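You operate a simulated robot arm through the tools that you are given. There is no shell and no other tool. Be economical: measure what you need, move in short steps, check, and stop when the job is done.

Carry out the task below with a simulated robot arm. There is one attempt and no reset: what you move stays moved.

## Task
Drain the clear tank and refill it to the line.
Fine: Lift the basket out first and put it back last; shut the drain. Set down upright: small mesh basket.
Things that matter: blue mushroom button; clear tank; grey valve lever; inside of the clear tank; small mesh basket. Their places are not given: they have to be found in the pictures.

It is judged by the outcome, as a careful person would: the job done as asked, and still so three seconds after it is handed in. It fails if anything else is knocked over, pushed out of place, dropped, spilled or broken.

## Robot
A 7-joint arm with a two-finger parallel gripper, fixed in place. Base frame: the origin is at the foot of the arm, x ahead of it, y to its left, z up; the work surface is at about z = 868. Readings come in mm, degrees, newtons and seconds.
With the tool pointing down near the work surface it reaches from about 300 to 700 mm from the base axis. Its first joint turns from -66.0 to 66.0 degrees. Payload 1.57 kg.
The tool frame sits at the grasp point between the pads (the TCP): z along the fingers, y along the line on which they close. The tips reach 30 mm beyond it. The gripper opens to 110 mm. The fingers are 24 mm wide and 12 mm thick; the gripper's body (48 by 112 mm) begins 78 mm behind the TCP.
Orientation is told as [roll, pitch, yaw] about the base's x, y, z axes, in that order, counted from this pose: with the fingers straight down and closing along the base's y, the tool's x points along the base's -x, its y along +y and its z along -z.

## Interface
- The arm moves only by the tool servo_tool. Its argument "motion" is a list that holds one entry, the list of rows, each a list of 7 numbers: the turn, a rotation vector about the tool's x, y, z in units of 60 degrees (1.0 is 60 degrees), then the shift along the tool's x, y, z in units of 500 mm (1.0 is 500 mm), then the closure, from 0 (fully open) to 1 (shut). In form: [[[wx, wy, wz, tx, ty, tz, fingers], ...]]. A call has 1 to 10 rows; each row is the pose to reach, as a shift and turn from the pose commanded when the call began, along the tool's axes at that moment. A call with a number of a shift or a turn outside -1 to 1 is refused whole. A row lasts 0.2 s, in which the tool goes at most 50 mm and 8.6 degrees; a call with a longer step from one row to the next is refused whole, and so is a gripper value outside its range. Where a pose cannot be reached the arm comes as near as it can. A force on the tool above 70 N (or 10 N above the force at the start of the call, whichever is more), or a blocked arm, ends the call early, and 0.2 s more pass. The fingers move at their own pace (about 108 mm/s each) and stop on an object; they squeeze with about 37 N. The grip force told is the motor's: it shows also when the fingers shut on nothing. Time passes only in rows, and 0.2 s behind the last, so rows that repeat a pose let the fingers close. The reply holds the time, the measured pose of the TCP, the force on the tool along the base axes, the opening and the grip force, in the units named above and with some noise, with the torque about the TCP (base axes, N m) and any sound that the robot's microphone picked up, and new pictures: "views" is both (left out), scene, wrist or none.
- Cameras (640 x 400 px; columns grow to the right, rows downward): "scene" is fixed at [185.4, -400.9, 1396.6]; the picture's right is [0.67, -0.75, 0.00], its down [-0.35, -0.32, -0.88] and it looks along [0.66, 0.59, -0.47] (base axes); focal length 317 px, centre (320, 200). "wrist" rides on the gripper at [70, 16, -141] in the tool frame; the picture's right is [-0.23, 0.97, 0.00], its down [-0.86, -0.20, -0.48] and it looks along [-0.47, -0.11, 0.88] (tool axes); focal length 222 px, centre (320, 200).
- measure_at(camera, pixels): for up to 12 pixels [column, row] of the newest picture of that camera ("zoom" is the newest enlarged one), the place [x, y, z] in the base frame of the surface seen there, good to about 3 mm, but the place of the scene camera against the robot may be out by one fixed shift of up to 25 mm in any direction. No time passes.
- zoom(camera, box): a new picture of the part [left, top, right, bottom] of that camera's present view, enlarged. No time passes.
- hand_in(): hands the job in; it is judged then, once.

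Work in short steps. Measure before you move; look again where a grasp or a placing could have gone wrong, and mend it. You have 80 turns and 200 pictures in all, those below and enlarged ones among them. Open the gripper and draw the arm clear of the work before you hand the job in, unless the task says otherwise; then end with one line.

The tools are called after "Request:" as name(argument=value, ...) on one line, values as JSON. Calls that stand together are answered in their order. servo_tool: Moves the arm, as the interface text tells. Its arguments: {"type":"object","properties":{"motion":{"type":"array"},"views":{"type":"string","enum":["both","scene","wrist","none"]}},"required":["motion"]} The other tools are called the same way: measure_at (camera, pixels) gives the place of the surface under pixels of a picture; zoom (camera, box) takes an enlarged picture of a part of a camera's view; hand_in () hands the job in.

At the start:

```text
time_s: 0.0
position: [421.9, 25.5, 1273.6]
ee_rot: [-0.1, -0.1, 0.0]
contact_force: [-0.7, 0.2, -0.6]
moment: [0.01, 0.03, 0.02]
width: 110.2
grip_force: 0.0
```

scene: 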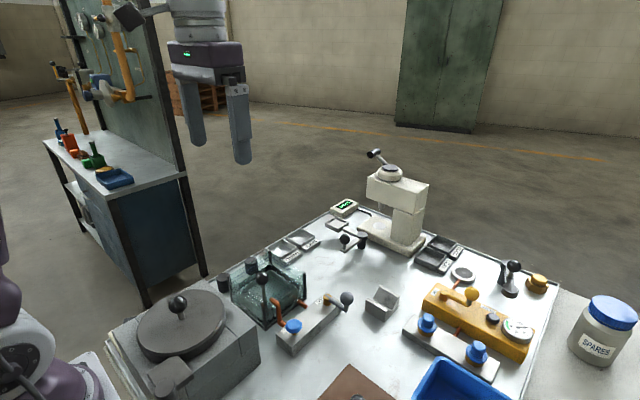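
wrist: 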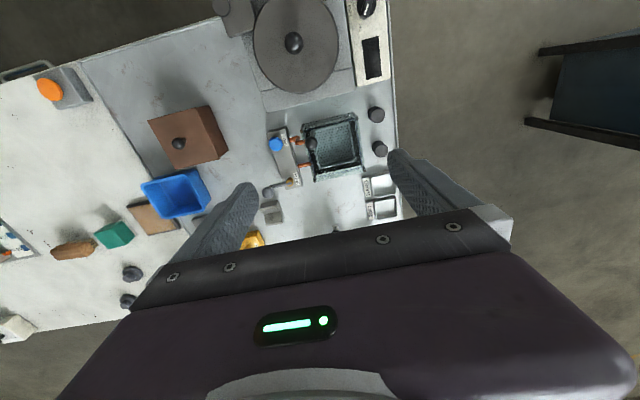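

The scene shows the clear tank near (268,295) with a fixture with a blue button (293,326) and a grey lever (335,300). I zoom in to see the details.

Request:
zoom(camera="scene", box=[200, 230, 380, 360])

Request:
zoom(camera="wrist", box=[240, 80, 410, 220])

```text
3.08 times, centred on (290, 295) of scene
```

zoom: 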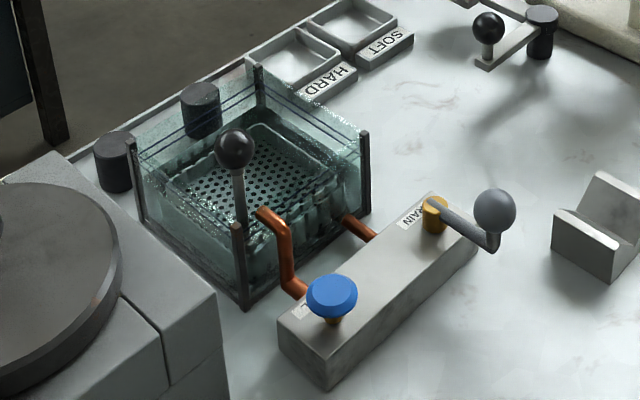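

```text
2.86 times, centred on (325, 150) of wrist
```

zoom: 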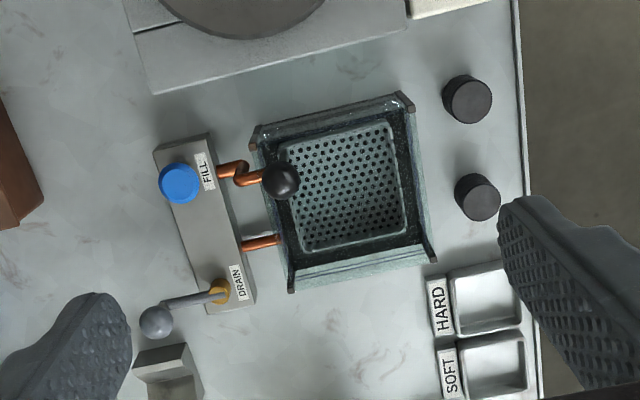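

The latest zoom is the wrist view: basket knob at (282,180), button (180,184), lever ball (157,322), tank corners. I measure these.

Request:
measure_at(camera="zoom", pixels=[[282, 180], [180, 184], [157, 322], [222, 290], [255, 140], [405, 100], [432, 258], [292, 288], [345, 190], [466, 98], [478, 196], [330, 340]])

Request:
measure_at(camera="scene", pixels=[[263, 278], [293, 323], [346, 298], [322, 302], [266, 310], [273, 253], [303, 272], [272, 290]])

```text
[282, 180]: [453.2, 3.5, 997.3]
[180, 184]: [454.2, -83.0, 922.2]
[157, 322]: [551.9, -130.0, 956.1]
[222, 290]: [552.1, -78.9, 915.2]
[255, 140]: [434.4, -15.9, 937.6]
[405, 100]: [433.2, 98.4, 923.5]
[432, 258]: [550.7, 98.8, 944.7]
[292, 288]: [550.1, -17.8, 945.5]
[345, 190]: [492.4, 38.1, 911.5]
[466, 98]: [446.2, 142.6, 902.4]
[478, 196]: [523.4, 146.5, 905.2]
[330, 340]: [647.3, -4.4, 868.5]
```

```text
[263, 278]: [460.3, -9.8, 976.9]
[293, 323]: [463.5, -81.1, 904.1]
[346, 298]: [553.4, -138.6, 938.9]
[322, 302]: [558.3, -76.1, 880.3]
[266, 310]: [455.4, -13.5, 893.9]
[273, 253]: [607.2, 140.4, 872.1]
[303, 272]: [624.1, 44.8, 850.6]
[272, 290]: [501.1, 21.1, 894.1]
```

The wrist readings give the basket knob at about (453, 3, 990), and the tank spans x 434–550, y −17–98, with its rim at about 945. I move to a hover above the knob for a closer look.

Request:
servo_tool(motion=[[[0, 0, 0, -0.015, -0.011, 0.08, 0], [0, 0, 0, -0.03, -0.022, 0.17, 0], [0, 0, 0, -0.046, -0.033, 0.26, 0], [0, 0, 0, -0.062, -0.044, 0.34, 0], [0, 0, 0, -0.062, -0.044, 0.34, 0]]])

```text
time_s: 1.2
position: [455.5, 3.1, 1101.9]
ee_rot: [0.0, -0.1, 0.1]
contact_force: [1.1, 0.7, 0.2]
moment: [0.01, 0.0, 0.01]
width: 110.2
grip_force: 0.0
```

scene: 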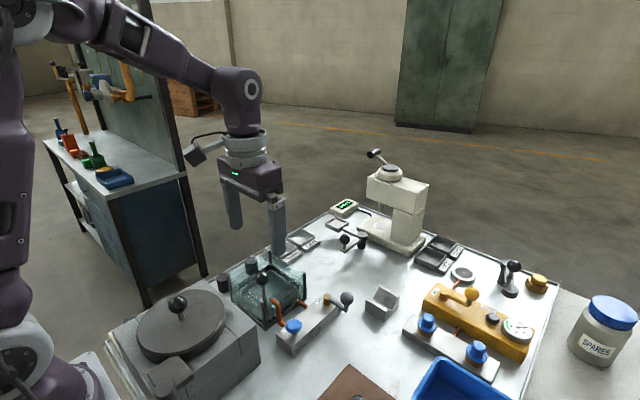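
wrist: 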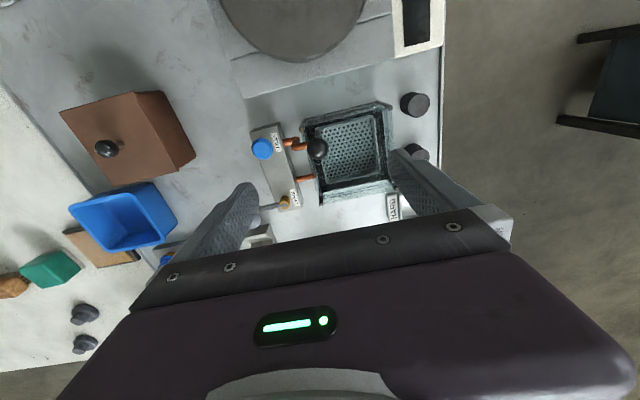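

I zoom on the basket and knob to refine the grasp, and measure again.

Request:
zoom(camera="wrist", box=[240, 85, 440, 215])

Request:
measure_at(camera="wrist", pixels=[[317, 149], [310, 149], [325, 149], [317, 141], [317, 157], [316, 163], [260, 148], [284, 202], [350, 150]])

Request:
zoom(camera="scene", box=[210, 190, 410, 350])

```text
3.08 times, centred on (340, 150) of wrist
```

zoom: 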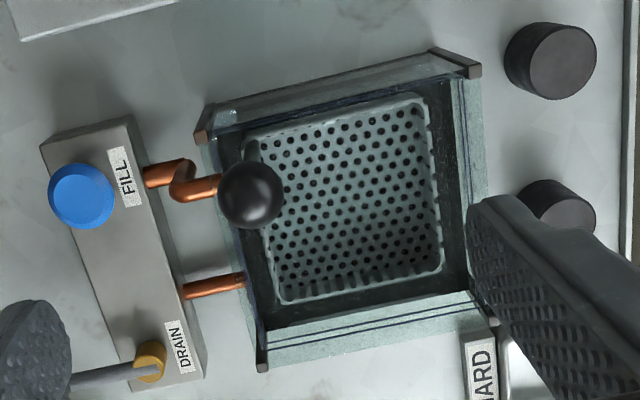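

```text
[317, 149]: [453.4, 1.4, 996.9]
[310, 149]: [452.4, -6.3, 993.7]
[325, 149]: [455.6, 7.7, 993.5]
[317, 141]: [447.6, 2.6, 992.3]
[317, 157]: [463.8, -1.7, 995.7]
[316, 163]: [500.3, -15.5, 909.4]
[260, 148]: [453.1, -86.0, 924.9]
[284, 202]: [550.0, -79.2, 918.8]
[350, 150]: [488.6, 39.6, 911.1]
```

```text
2.50 times, centred on (310, 270) of scene
```

zoom: 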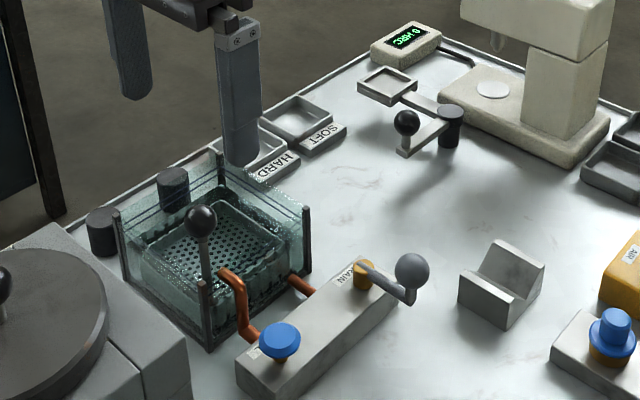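

The knob centre is about (456, 1, 987). I check the fill pipe height and the free area ahead of the tank before grasping.

Request:
measure_at(camera="zoom", pixels=[[228, 273], [240, 295], [201, 222], [205, 255], [290, 160], [345, 135], [406, 122], [380, 240], [465, 290], [350, 200], [215, 215]])

```text
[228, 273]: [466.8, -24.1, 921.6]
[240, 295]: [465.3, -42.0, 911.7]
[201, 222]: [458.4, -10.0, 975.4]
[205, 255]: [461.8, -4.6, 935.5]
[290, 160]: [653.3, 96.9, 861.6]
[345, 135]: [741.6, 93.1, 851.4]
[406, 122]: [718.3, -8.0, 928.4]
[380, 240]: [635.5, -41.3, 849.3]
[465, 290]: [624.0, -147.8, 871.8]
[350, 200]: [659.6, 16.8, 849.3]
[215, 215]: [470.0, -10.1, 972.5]
```

The pipe tops out at about 941, below where the fingertips will be. I yaw the gripper so it pinches along the tank's diagonal, in line with the basket's centre of mass, and descend partway with the fingers half closed.

Request:
servo_tool(motion=[[[0, 0, 0.125, 0, -0.004, 0.02, 0.4], [0, 0, 0.25, 0, -0.004, 0.04, 0.4], [0, 0, 0.375, 0, -0.004, 0.06, 0.4], [0, 0, 0.5, 0, -0.004, 0.08, 0.4], [0, 0, 0.625, 0, -0.004, 0.1, 0.4], [0, 0, 0.75, 0, -0.004, 0.12, 0.4], [0, 0, 0.75, 0, -0.004, 0.12, 0.4]]])

```text
time_s: 2.8
position: [454.3, 1.5, 1043.7]
ee_rot: [0.1, -0.1, -45.1]
contact_force: [-0.2, 0.5, -0.6]
moment: [-0.04, -0.01, -0.03]
width: 65.8
grip_force: 0.0
```

scene: 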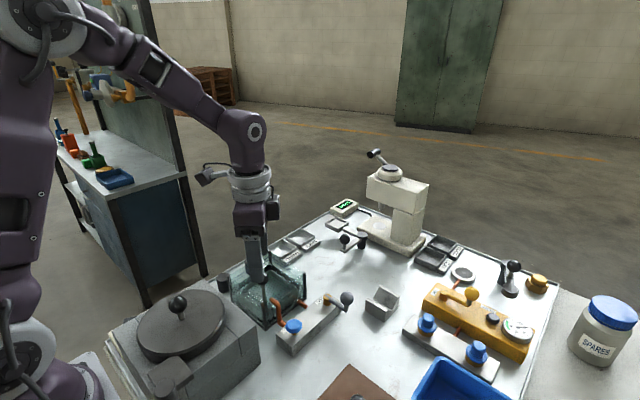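
wrist: 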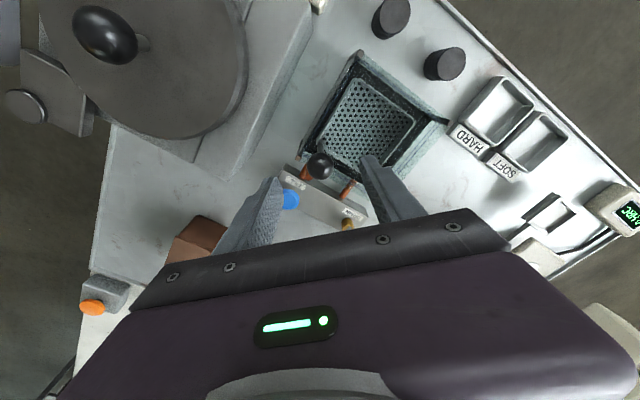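

The knob at (320,165) matches where the TCP line should be 56 mm down. I descend and then close.

Request:
servo_tool(motion=[[[0, 0, 0, 0, 0, 0.04, 0.4], [0, 0, 0, 0, 0, 0.08, 0.4], [0, 0, 0, 0, 0, 0.112, 0.4], [0, 0, 0, 0, 0, 0.112, 0.4], [0, 0, 0, 0, 0, 0.112, 1], [0, 0, 0, 0, 0, 0.112, 1], [0, 0, 0, 0, 0, 0.112, 1]]])

```text
time_s: 4.4
position: [453.6, -0.8, 986.1]
ee_rot: [0.0, -0.1, -45.1]
contact_force: [0.6, 0.0, -0.7]
moment: [0.0, 0.07, -0.01]
width: 24.8
grip_force: 36.5
```

scene: 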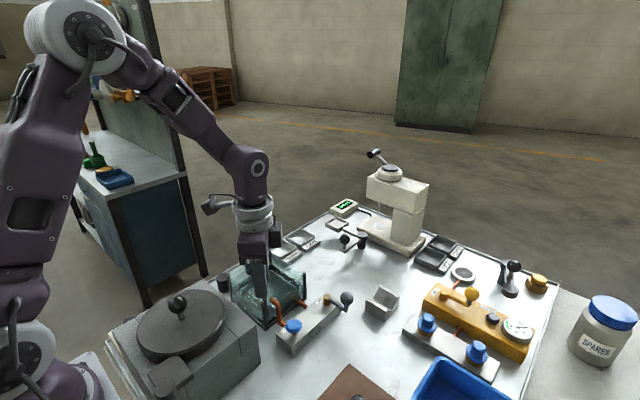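
wrist: 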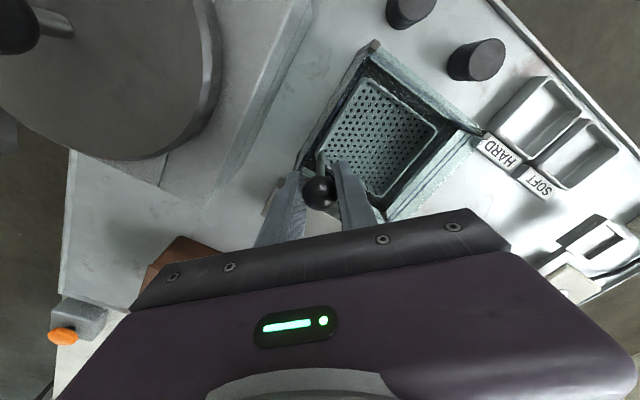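

The ball is gripped (width 24.8 mm). I lift slowly, 60 mm straight up.

Request:
servo_tool(motion=[[[0, 0, 0, 0, 0, -0.02, 1], [0, 0, 0, 0, 0, -0.04, 1], [0, 0, 0, 0, 0, -0.06, 1], [0, 0, 0, 0, 0, -0.08, 1], [0, 0, 0, 0, 0, -0.1, 1], [0, 0, 0, 0, 0, -0.12, 1], [0, 0, 0, 0, 0, -0.12, 1]]])

```text
time_s: 6.0
position: [452.6, 2.4, 1047.9]
ee_rot: [0.1, -0.1, -45.0]
contact_force: [-0.4, 0.0, -1.5]
moment: [-0.01, 0.06, 0.0]
width: 24.8
grip_force: 36.9
```

scene: 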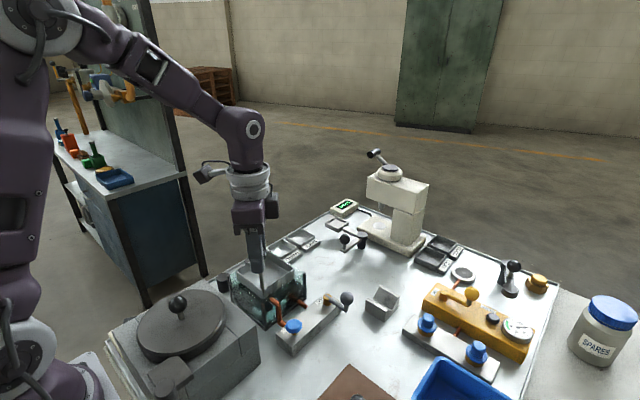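
wrist: 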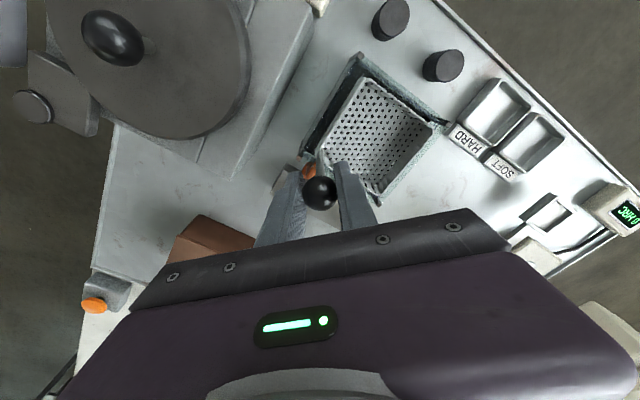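

The basket is coming up level. I lift another 70 mm so it clears the tank and let it drip.

Request:
servo_tool(motion=[[[0, 0, 0, 0, 0, -0.03, 1], [0, 0, 0, 0, 0, -0.06, 1], [0, 0, 0, 0, 0, -0.09, 1], [0, 0, 0, 0, 0, -0.12, 1], [0, 0, 0, 0, 0, -0.14, 1], [0, 0, 0, 0, 0, -0.14, 1], [0, 0, 0, 0, 0, -0.14, 1], [0, 0, 0, 0, 0, -0.14, 1], [0, 0, 0, 0, 0, -0.14, 1], [0, 0, 0, 0, 0, -0.14, 1]]])

Request:
zoom(camera="scene", box=[210, 200, 370, 340])

```text
time_s: 8.2
position: [451.9, 0.2, 1118.7]
ee_rot: [0.0, -0.2, -45.1]
contact_force: [0.3, 0.4, -1.9]
moment: [-0.03, 0.01, -0.01]
width: 24.8
grip_force: 36.1
```

scene: 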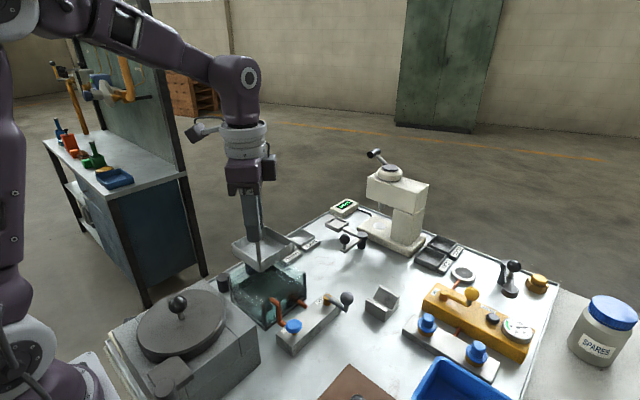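
wrist: 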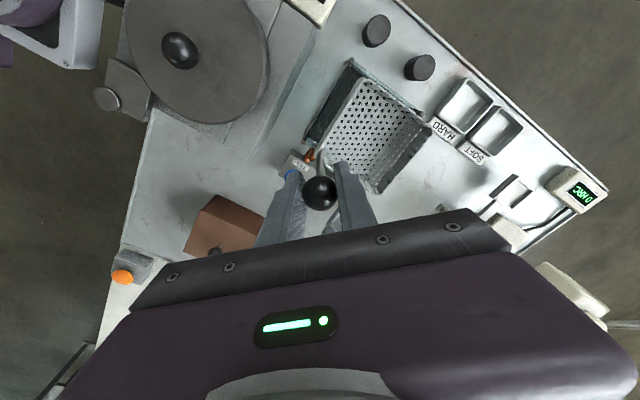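

```text
2.86 times, centred on (290, 270) of scene
```

zoom: 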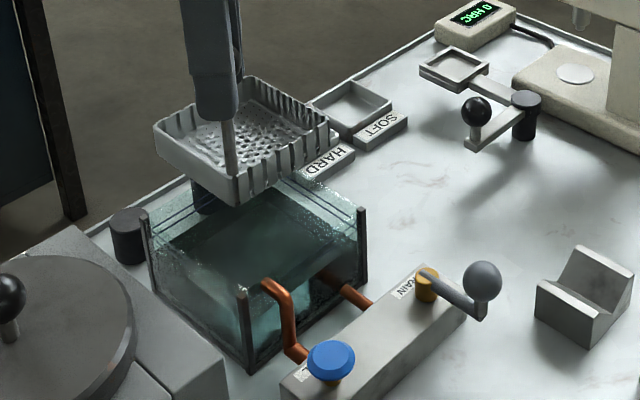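

The basket is out and level. I measure its bottom corner and rim for the placement.

Request:
measure_at(camera="zoom", pixels=[[237, 204], [236, 184], [160, 145], [160, 128], [328, 148], [250, 85], [280, 182]])

Request:
measure_at(camera="wrist", pixels=[[368, 80], [430, 124], [382, 192], [322, 152], [385, 130]])

```text
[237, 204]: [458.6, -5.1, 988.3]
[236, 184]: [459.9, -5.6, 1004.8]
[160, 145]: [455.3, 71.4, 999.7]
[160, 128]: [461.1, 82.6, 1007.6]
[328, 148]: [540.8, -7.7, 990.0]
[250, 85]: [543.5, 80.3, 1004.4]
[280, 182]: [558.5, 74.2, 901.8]
```

```text
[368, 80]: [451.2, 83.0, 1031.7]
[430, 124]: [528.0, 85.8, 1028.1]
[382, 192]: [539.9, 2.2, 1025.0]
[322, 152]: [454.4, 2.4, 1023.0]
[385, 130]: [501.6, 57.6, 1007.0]
```

The bottom is about 112 mm below the TCP and the basket is about 85 mm square. The clear table ahead of the tank (basket at x 585–670, y −18–65) suits it, so I move across at this height.

Request:
servo_tool(motion=[[[0, 0, 0, -0.03, 0.022, 0, 1], [0, 0, 0, -0.07, 0.052, 0, 1], [0, 0, 0, -0.11, 0.081, 0, 1], [0, 0, 0, -0.15, 0.111, 0, 1], [0, 0, 0, -0.19, 0.14, 0, 1], [0, 0, 0, -0.2164, 0.16, 0, 1], [0, 0, 0, -0.2164, 0.16, 0.04, 1], [0, 0, 0, -0.2164, 0.16, 0.08, 1], [0, 0, 0, -0.2164, 0.16, 0.12, 1], [0, 0, 0, -0.2164, 0.16, 0.16, 1]]])

```text
time_s: 10.4
position: [587.4, -17.1, 1037.8]
ee_rot: [0.1, -0.1, -45.0]
contact_force: [0.2, 0.4, -1.0]
moment: [-0.05, 0.08, 0.02]
width: 24.4
grip_force: 36.2
```

scene: 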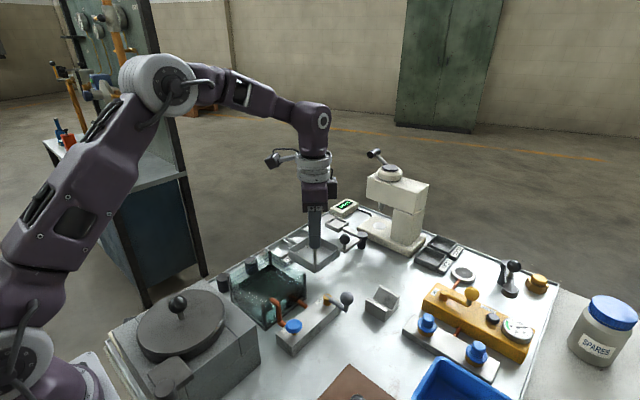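
wrist: 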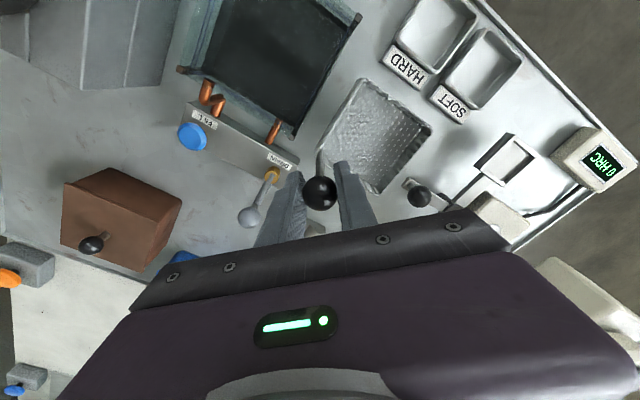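

The space is clear on all sides. I lower about 55 mm, slowing at the end.

Request:
servo_tool(motion=[[[0, 0, 0, 0, 0, 0.03, 1], [0, 0, 0, 0, 0, 0.06, 1], [0, 0, 0, 0, 0, 0.08, 1], [0, 0, 0, 0, 0, 0.095, 1], [0, 0, 0, 0, 0, 0.103, 1], [0, 0, 0, 0, 0, 0.11, 1], [0, 0, 0, 0, 0, 0.11, 1]]])

Request:
zoom(camera="scene", box=[240, 200, 400, 320])

```text
time_s: 12.0
position: [585.5, -18.4, 983.0]
ee_rot: [0.0, -0.1, -45.0]
contact_force: [0.4, 0.0, -2.3]
moment: [-0.02, 0.03, -0.01]
width: 24.5
grip_force: 36.4
```

scene: 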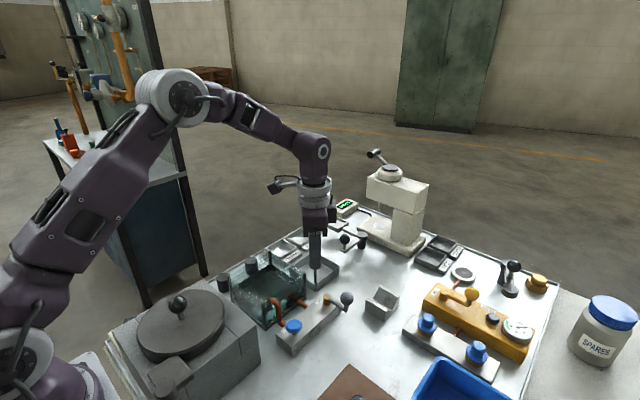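
wrist: 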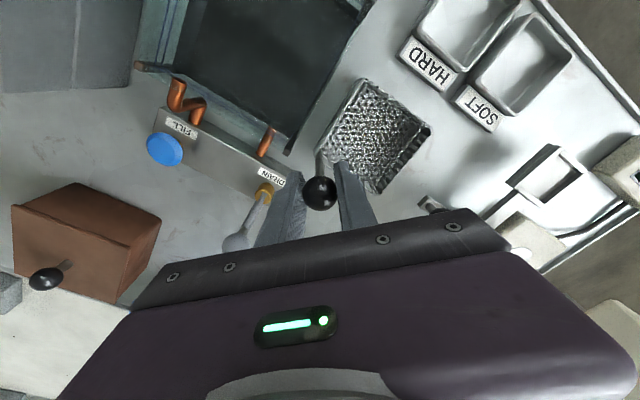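

```text
3.33 times, centred on (320, 260) of scene
```

zoom: 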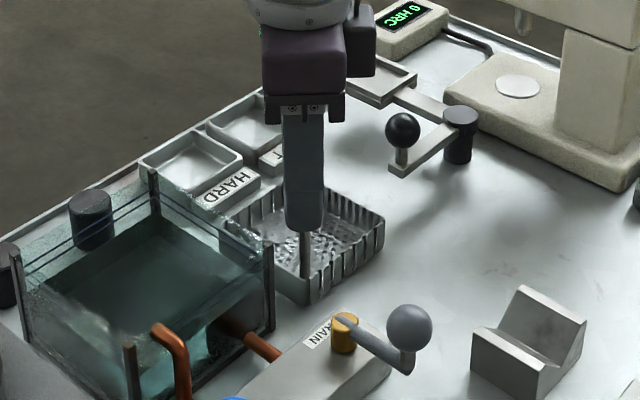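

I check how close the basket's bottom is to the table, comparing it against the table beside it.

Request:
measure_at(camera="zoom", pixels=[[303, 302], [305, 312], [380, 252], [385, 265], [350, 285]])

Request:
servo_tool(motion=[[[0, 0, 0, 0, 0, 0.003, 1], [0, 0, 0, 0, 0, 0.006, 1], [0, 0, 0, 0, 0, 0.009, 1]]], views="none")

```text
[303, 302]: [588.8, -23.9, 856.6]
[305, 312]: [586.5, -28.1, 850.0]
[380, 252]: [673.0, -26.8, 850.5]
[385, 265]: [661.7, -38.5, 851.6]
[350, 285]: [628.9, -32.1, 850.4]
```

```text
time_s: 12.8
position: [586.2, -19.0, 979.9]
ee_rot: [0.2, -0.2, -44.9]
contact_force: [-5.1, -1.5, 29.9]
moment: [-0.04, 0.01, 0.01]
width: 24.9
grip_force: 36.2
```

Contact: 30 N upward, so it rests on the table. I ease off slightly, open, and rise straight up.

Request:
servo_tool(motion=[[[0, 0, 0, 0, 0, -0.004, 1], [0, 0, 0, 0, 0, -0.004, 0.6], [0, 0, 0, 0, 0, -0.004, 0.6], [0, 0, 0, 0, 0, -0.004, 0.6], [0, 0, 0, 0, 0, -0.05, 0.6], [0, 0, 0, 0, 0, -0.12, 0.6], [0, 0, 0, 0, 0, -0.2, 0.6], [0, 0, 0, 0, 0, -0.26, 0.6]]])

Request:
zoom(camera="scene", box=[210, 220, 370, 340])

```text
time_s: 14.6
position: [584.4, -19.0, 1109.4]
ee_rot: [-0.1, -0.1, -45.0]
contact_force: [-0.2, -0.7, -0.3]
moment: [-0.02, 0.0, 0.0]
width: 43.8
grip_force: 0.1
```

scene: 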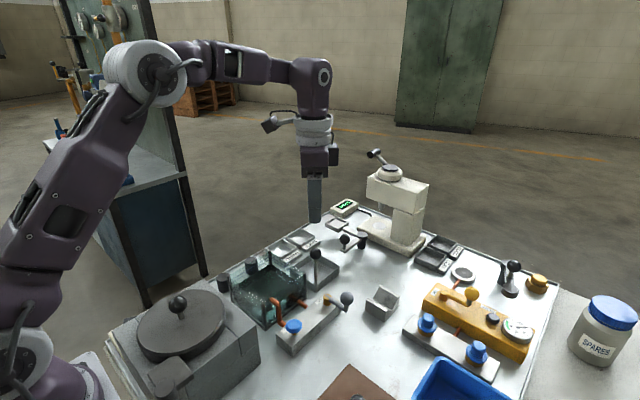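
wrist: 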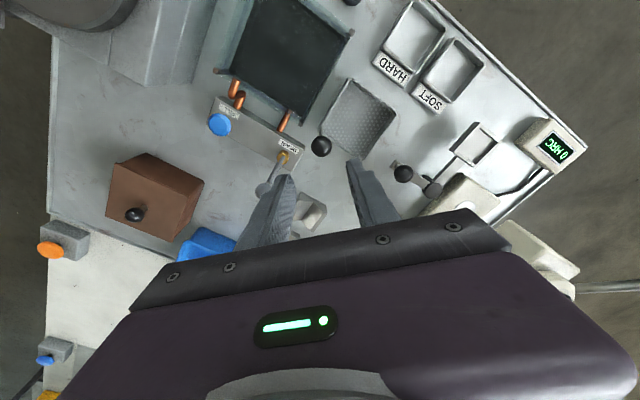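

```text
3.33 times, centred on (290, 280) of scene
```

zoom: 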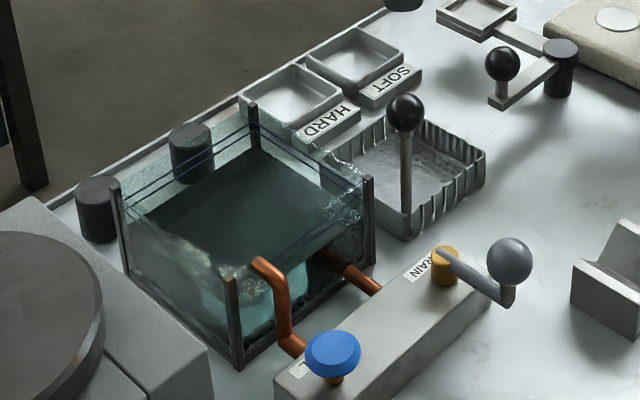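

The basket stands upright at its resting place. Next is the drain lever: I measure the lever ball, pivot and surroundings.

Request:
measure_at(camera="zoom", pixels=[[510, 262], [508, 240], [508, 290], [480, 273], [446, 250], [575, 285], [600, 310], [335, 355], [280, 375], [480, 300], [465, 268]])

Request:
zoom(camera="wrist", box=[190, 70, 350, 250])

```text
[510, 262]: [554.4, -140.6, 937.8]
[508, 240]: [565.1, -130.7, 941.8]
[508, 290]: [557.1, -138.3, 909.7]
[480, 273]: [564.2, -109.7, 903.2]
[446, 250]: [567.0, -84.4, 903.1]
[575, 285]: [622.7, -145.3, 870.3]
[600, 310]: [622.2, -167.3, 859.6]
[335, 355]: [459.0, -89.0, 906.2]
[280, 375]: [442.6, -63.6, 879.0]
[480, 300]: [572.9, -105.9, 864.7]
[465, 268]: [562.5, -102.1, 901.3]
```

```text
2.22 times, centred on (270, 160) of wrist
```

zoom: 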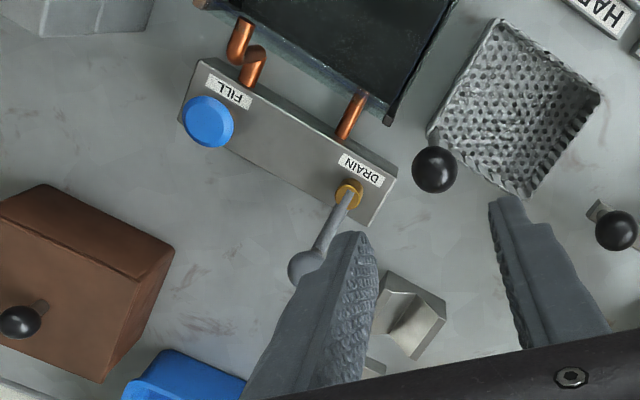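

The lever ball is at about (557, −131, 948), the pivot at about (557, −79), and the arm lies along −y. I turn the gripper so it pinches along x and hover over the ball.

Request:
servo_tool(motion=[[[0, 0, 0.125, -0.02, -0.033, 0, 0.4], [0, 0, 0.25, -0.04, -0.066, 0, 0.4], [0, 0, 0.375, -0.06, -0.1, 0.03, 0.4], [0, 0, 0.5, -0.08, -0.133, 0.08, 0.4], [0, 0, 0.625, -0.1, -0.166, 0.13, 0.4], [0, 0, 0.75, -0.118, -0.196, 0.17, 0.4], [0, 0, 0.75, -0.118, -0.196, 0.17, 0.4]]])

```text
time_s: 16.2
position: [560.6, -129.3, 1024.2]
ee_rot: [0.1, -0.1, -90.1]
contact_force: [-0.5, 0.9, -0.5]
moment: [0.01, -0.03, 0.01]
width: 65.9
grip_force: 0.0
```

scene: 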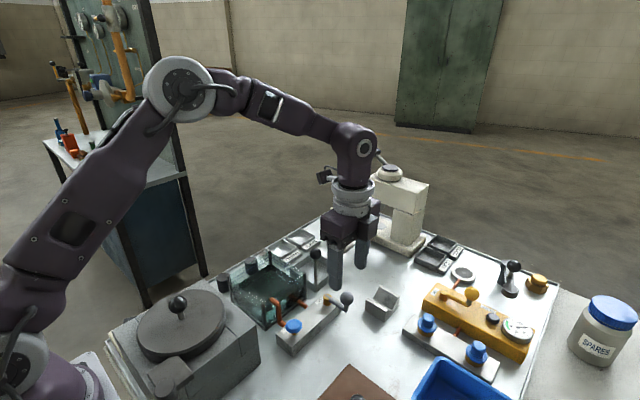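
wrist: 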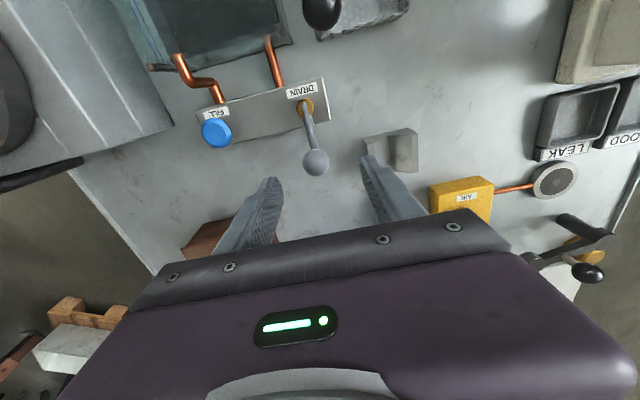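

The ball at (315,161) sits about 5 mm toward −x of my line. I measure it to confirm.

Request:
measure_at(camera="wrist", pixels=[[315, 161], [306, 161], [325, 161], [316, 151], [316, 172], [311, 130], [305, 107], [404, 135], [216, 132]])

```text
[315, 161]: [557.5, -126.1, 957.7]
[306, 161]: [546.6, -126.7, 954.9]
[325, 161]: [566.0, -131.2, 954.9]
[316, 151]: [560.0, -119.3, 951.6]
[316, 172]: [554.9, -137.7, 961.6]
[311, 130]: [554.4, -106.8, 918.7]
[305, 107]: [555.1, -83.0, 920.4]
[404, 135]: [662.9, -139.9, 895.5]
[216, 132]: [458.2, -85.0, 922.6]
```

Ball centre is (557, −130, 948). I descend to z≈956 with tips just above the arm, then close.

Request:
servo_tool(motion=[[[0, 0, 0, 0, -0.007, 0.05, 0.4], [0, 0, 0, 0, -0.007, 0.1, 0.4], [0, 0, 0, 0, -0.007, 0.135, 0.4], [0, 0, 0, 0, -0.007, 0.135, 0.4], [0, 0, 0, 0, -0.007, 0.135, 1], [0, 0, 0, 0, -0.007, 0.135, 1]]])

```text
time_s: 17.6
position: [557.0, -130.6, 955.6]
ee_rot: [-0.1, 0.0, -90.0]
contact_force: [-0.2, -0.7, -4.5]
moment: [-0.09, -0.05, 0.02]
width: 27.3
grip_force: 37.6
```

scene: 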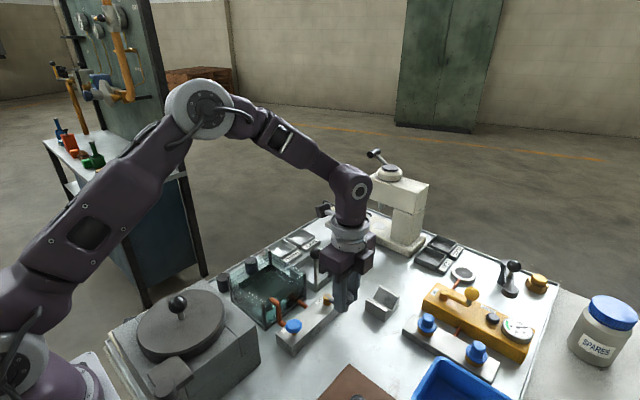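
wrist: 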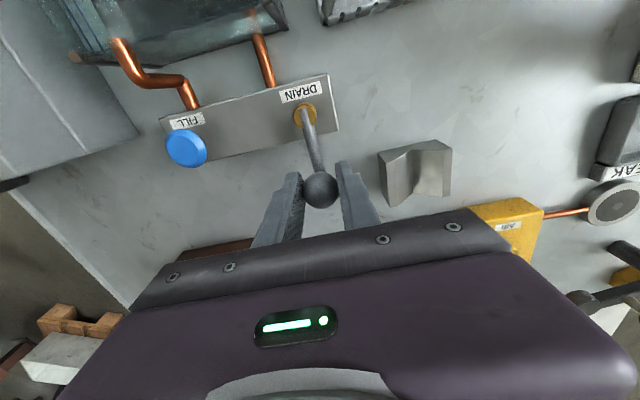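

Held (27 mm). I test the turning direction with a small 8 mm push toward +x.

Request:
servo_tool(motion=[[[0, 0, 0, 0, 0.006, 0, 1], [0, 0, 0, 0.0, 0.012, 0, 1], [0, 0, 0, 0.001, 0.018, 0, 1]]])

```text
time_s: 18.4
position: [563.2, -129.3, 956.1]
ee_rot: [0.1, -0.1, -90.0]
contact_force: [-7.9, -6.2, -8.8]
moment: [0.01, 0.2, 0.37]
width: 26.9
grip_force: 38.2
```

scene: 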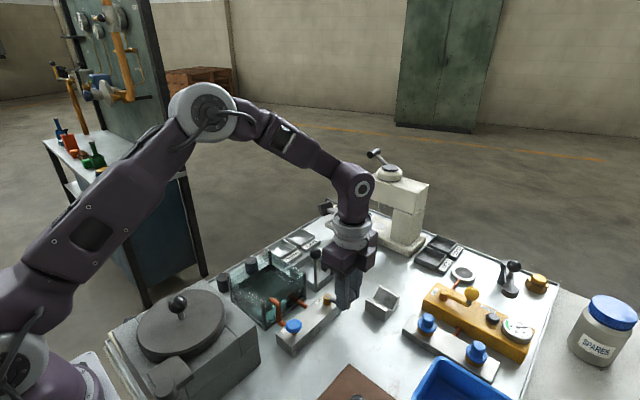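
wrist: 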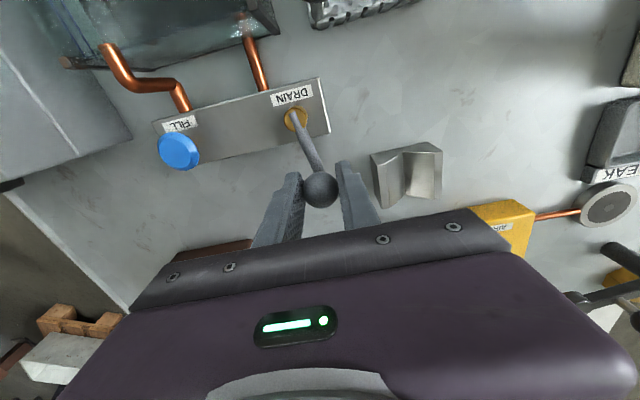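

The lever turns freely toward +x (8 N), with movement in the tank at the drain. I follow the arc to about 45°.

Request:
servo_tool(motion=[[[0, 0, 0, 0.006, 0.014, 0, 1], [0, 0, 0, 0.014, 0.03, 0, 1], [0, 0, 0, 0.021, 0.042, 0, 1], [0, 0, 0, 0.03, 0.05, 0, 1], [0, 0, 0, 0.03, 0.05, 0, 1]]])

Request:
zoom(camera="scene", box=[210, 230, 370, 350])

```text
time_s: 19.6
position: [589.5, -114.3, 957.0]
ee_rot: [0.3, -0.1, -90.0]
contact_force: [-5.8, -4.3, 7.8]
moment: [-0.04, 0.11, 0.34]
width: 27.1
grip_force: 37.7
```

scene: 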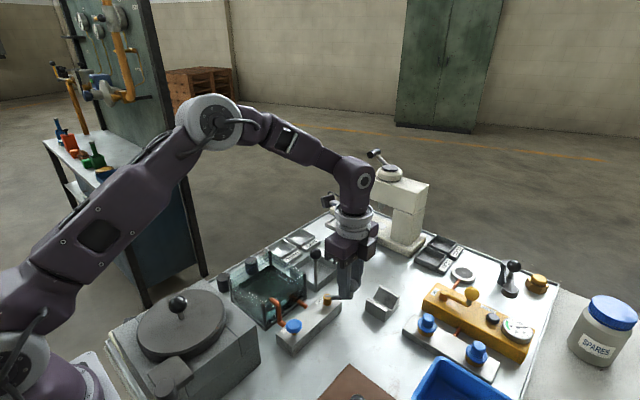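
wrist: 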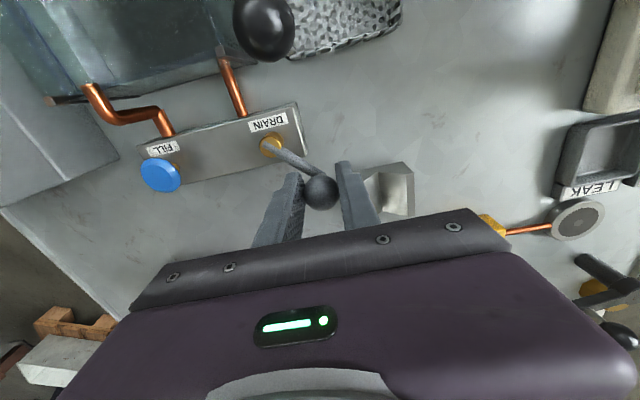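

```text
3.33 times, centred on (290, 290) of scene
```

zoom: 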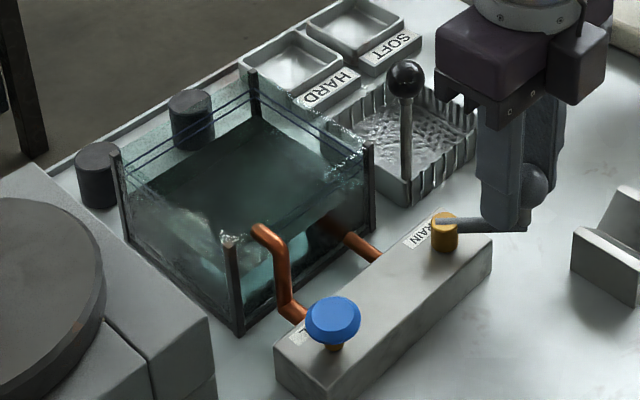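

It continues smoothly. I carry on to about 90°.

Request:
servo_tool(motion=[[[0, 0, 0, 0.01, 0.009, 0, 1], [0, 0, 0, 0.02, 0.016, 0, 1], [0, 0, 0, 0.032, 0.023, 0, 1], [0, 0, 0, 0.044, 0.027, 0, 1], [0, 0, 0, 0.057, 0.029, 0, 1], [0, 0, 0, 0.07, 0.03, 0, 1], [0, 0, 0, 0.07, 0.03, 0, 1]]])

Request:
zoom(camera="scene", box=[210, 230, 370, 350])

```text
time_s: 21.2
position: [604.0, -78.6, 956.2]
ee_rot: [0.1, -0.1, -90.0]
contact_force: [2.5, -5.7, -14.1]
moment: [-0.33, -0.01, 0.36]
width: 27.0
grip_force: 37.5
```

scene: 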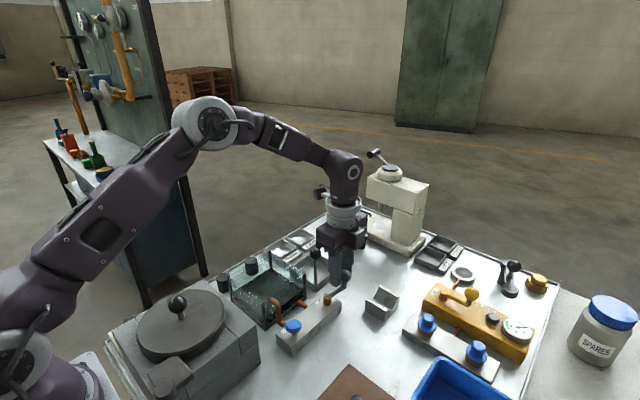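
wrist: 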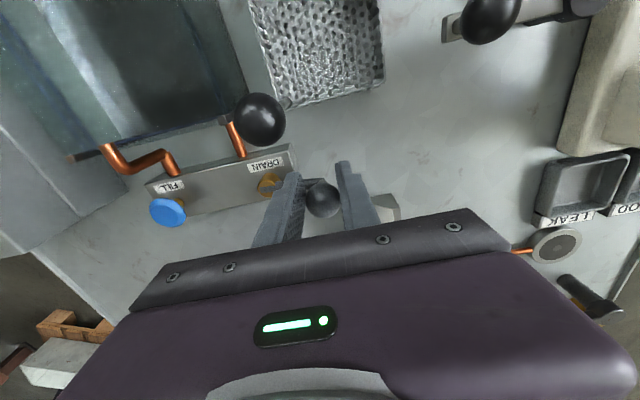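

```text
3.33 times, centred on (290, 290) of scene
```

zoom: 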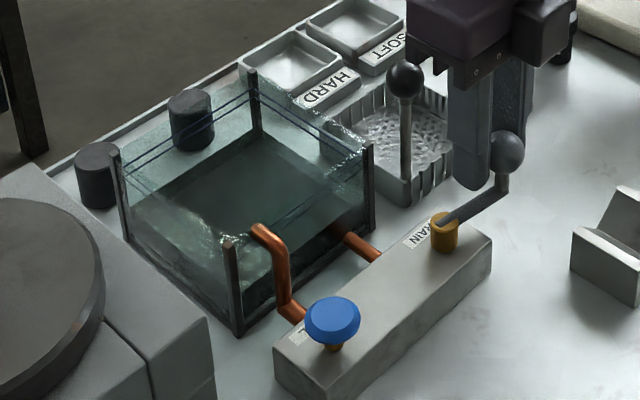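

The water level is dropping: the lever is open. I hold here and let it drain.

Request:
servo_tool(motion=[[[0, 0, 0, 0, 0, 0, 1], [0, 0, 0, 0, 0, 0, 1], [0, 0, 0, 0, 0, 0, 1], [0, 0, 0, 0, 0, 0, 1], [0, 0, 0, 0, 0, 0, 1], [0, 0, 0, 0, 0, 0, 1], [0, 0, 0, 0, 0, 0, 1], [0, 0, 0, 0, 0, 0, 1], [0, 0, 0, 0, 0, 0, 1], [0, 0, 0, 0, 0, 0, 1]]], views="none")

Request:
zoom(camera="scene", box=[210, 230, 370, 350])

```text
time_s: 23.4
position: [605.1, -78.1, 956.8]
ee_rot: [0.1, -0.1, -90.1]
contact_force: [10.7, 1.7, -20.7]
moment: [0.37, -0.08, -0.05]
width: 27.1
grip_force: 37.9
```

```text
3.33 times, centred on (290, 290) of scene
```

zoom: 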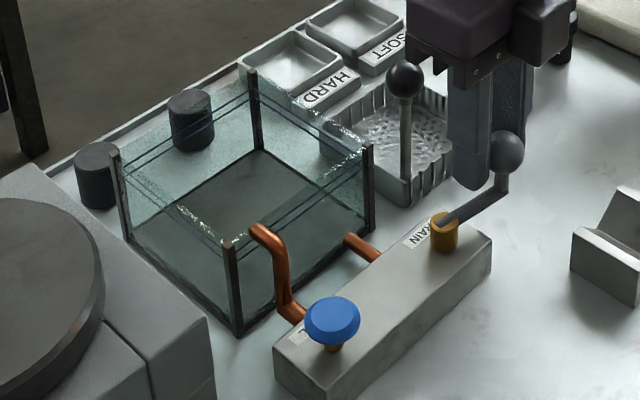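

Nearly empty. I wait two more seconds and take a tighter view to see the tank floor and the lines.

Request:
servo_tool(motion=[[[0, 0, 0, 0, 0, 0, 1], [0, 0, 0, 0, 0, 0, 1], [0, 0, 0, 0, 0, 0, 1], [0, 0, 0, 0, 0, 0, 1], [0, 0, 0, 0, 0, 0, 1], [0, 0, 0, 0, 0, 0, 1], [0, 0, 0, 0, 0, 0, 1], [0, 0, 0, 0, 0, 0, 1], [0, 0, 0, 0, 0, 0, 1], [0, 0, 0, 0, 0, 0, 1]]], views="wrist")

Request:
zoom(camera="scene", box=[220, 240, 320, 320])

```text
time_s: 25.6
position: [604.5, -80.1, 955.3]
ee_rot: [0.1, 0.0, -90.0]
contact_force: [11.2, 0.4, -16.8]
moment: [0.26, -0.09, 0.0]
width: 27.0
grip_force: 38.1
```

wrist: 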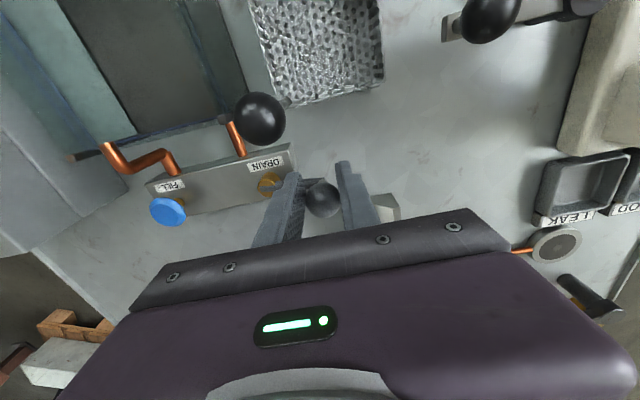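

```text
5.00 times, centred on (270, 280) of scene
```

zoom: 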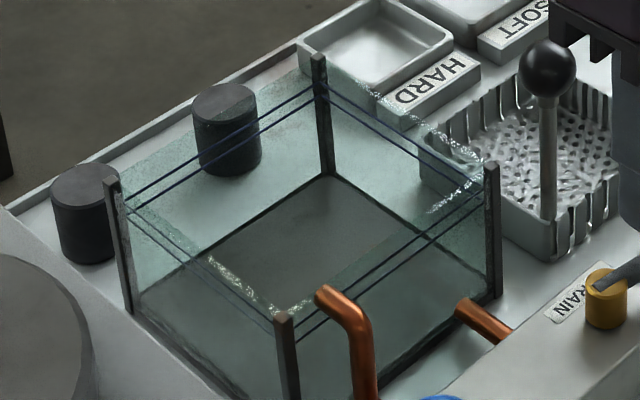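

The tank is empty; there are two fine lines near the rim marking the fill band. I swing the lever back along its arc to the shut position.

Request:
servo_tool(motion=[[[0, 0, 0, -0.014, 0, 0, 1], [0, 0, 0, -0.026, -0.004, 0, 1], [0, 0, 0, -0.05, -0.014, 0, 1], [0, 0, 0, -0.07, -0.03, 0, 1], [0, 0, 0, -0.086, -0.05, 0, 1], [0, 0, 0, -0.096, -0.074, 0, 1], [0, 0, 0, -0.1, -0.09, 0, 1], [0, 0, 0, -0.1, -0.1, 0, 1], [0, 0, 0, -0.1, -0.104, 0, 1], [0, 0, 0, -0.1, -0.104, 0, 1]]])

Request:
zoom(camera="wrist", box=[150, 50, 350, 220])

```text
time_s: 27.8
position: [555.2, -129.4, 958.0]
ee_rot: [0.5, -0.2, -90.0]
contact_force: [27.0, -8.9, 12.6]
moment: [-0.03, -0.37, -0.2]
width: 27.2
grip_force: 37.8
```

scene: 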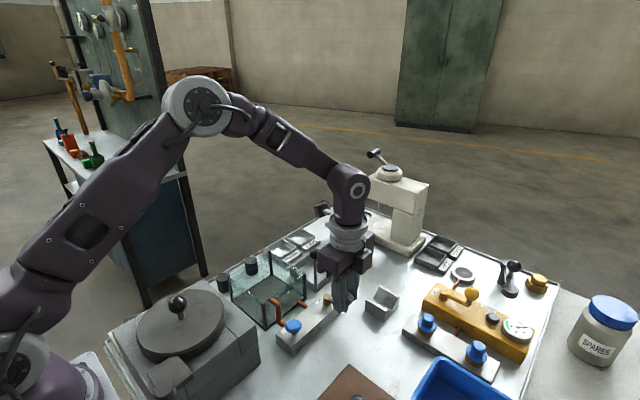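
wrist: 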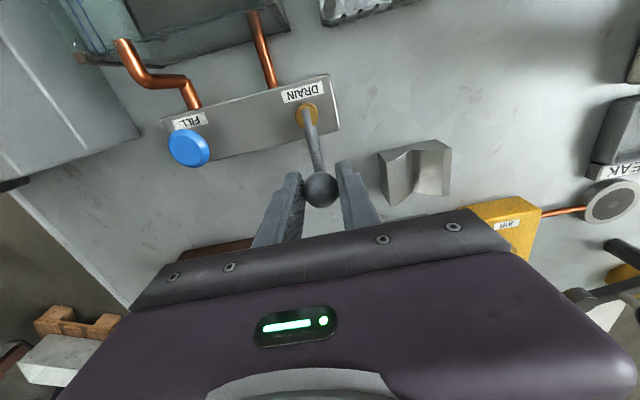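

```text
2.35 times, centred on (250, 135) of wrist
```

zoom: 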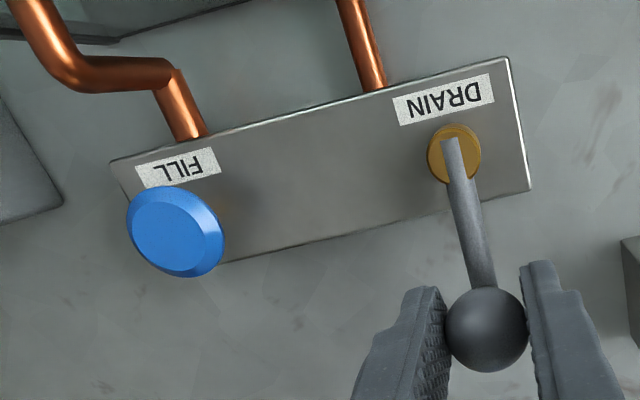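

The lever is back against its closed stop (27 N). I release, rise, and move over the blue button at (455, −86) with the fingers shut.

Request:
servo_tool(motion=[[[0, 0, 0, 0, 0.002, 0, 0.6], [0, 0, 0, 0, 0.002, 0, 0.6], [0, 0, 0, 0, 0.002, -0.05, 0.6], [0, 0, 0, 0, 0.002, -0.12, 0.6], [0, 0, 0, 0.02, -0.06, -0.12, 1], [0, 0, 0, 0.05, -0.13, -0.12, 1], [0, 0, 0, 0.084, -0.198, -0.12, 1], [0, 0, 0, 0.084, -0.198, -0.12, 1]]])

Request:
zoom(camera="wrist", box=[220, 80, 460, 230])

```text
time_s: 29.6
position: [451.3, -88.5, 1017.3]
ee_rot: [0.0, -0.1, -90.1]
contact_force: [-0.8, -0.6, -0.3]
moment: [0.02, 0.01, -0.01]
width: 0.0
grip_force: 20.9
```

scene: 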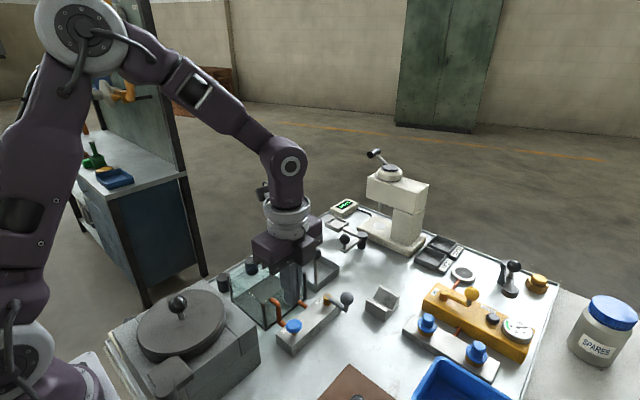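
wrist: 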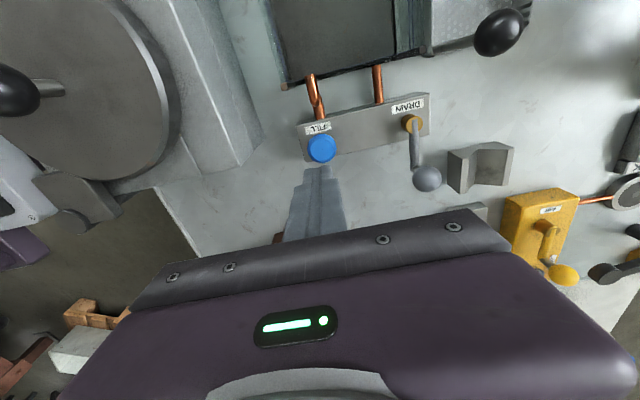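

```text
2.67 times, centred on (340, 155) of wrist
```

zoom: 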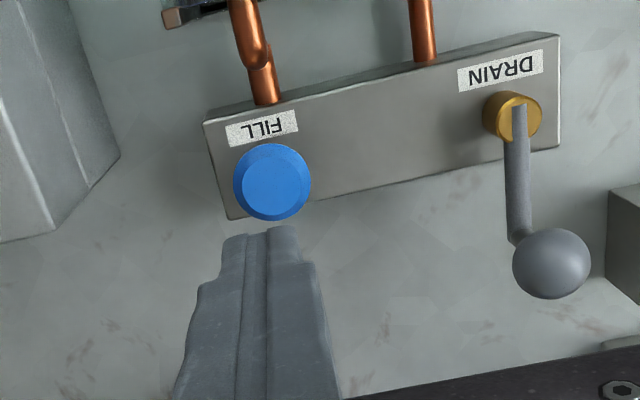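

I measure the button cap precisely.

Request:
measure_at(camera="zoom", pixels=[[275, 182], [240, 182], [308, 182], [275, 148], [275, 212]])

```text
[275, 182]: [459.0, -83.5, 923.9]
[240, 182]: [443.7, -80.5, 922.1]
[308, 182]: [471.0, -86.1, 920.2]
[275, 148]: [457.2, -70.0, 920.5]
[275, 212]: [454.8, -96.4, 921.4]
```

Button centre is (457, −83), top at z≈923. I approach to just above it, then press about 4 mm in small steps.

Request:
servo_tool(motion=[[[0, 0, 0, 0.01, 0.011, 0.04, 1], [0, 0, 0, 0.01, 0.011, 0.09, 1], [0, 0, 0, 0.01, 0.011, 0.118, 1], [0, 0, 0, 0.01, 0.011, 0.126, 1], [0, 0, 0, 0.01, 0.011, 0.132, 1], [0, 0, 0, 0.01, 0.011, 0.136, 1]]])

Request:
zoom(camera="scene", box=[220, 240, 340, 340])

```text
time_s: 31.0
position: [459.8, -82.7, 947.5]
ee_rot: [0.2, -0.1, -90.0]
contact_force: [-0.8, -0.9, 1.2]
moment: [0.02, 0.05, 0.03]
width: 0.1
grip_force: 21.3
heard: click
```

scene: 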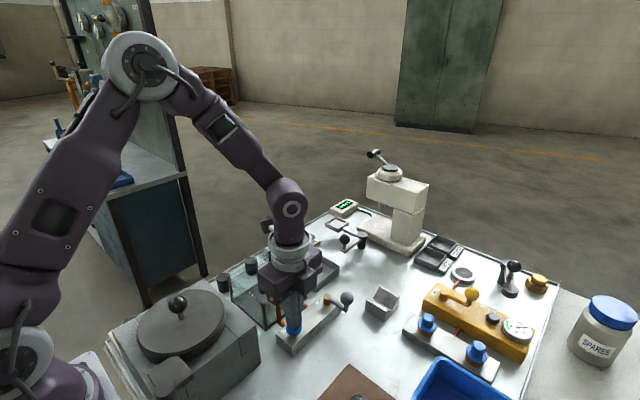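
wrist: 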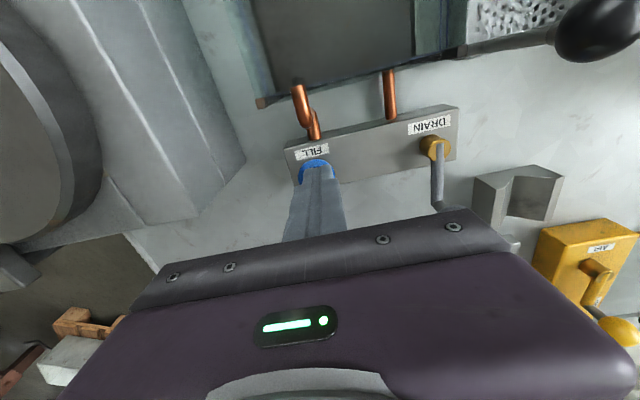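

```text
4.00 times, centred on (280, 290) of scene
```

zoom: 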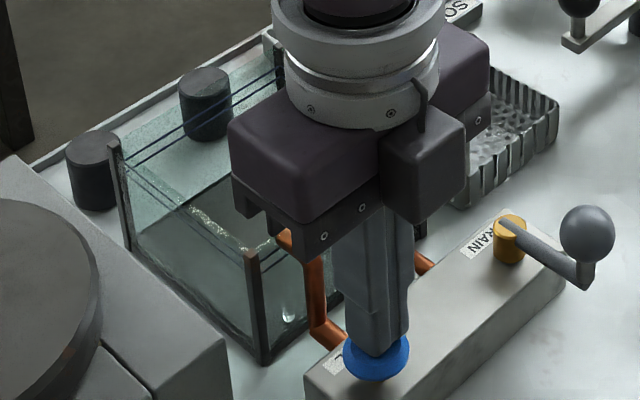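

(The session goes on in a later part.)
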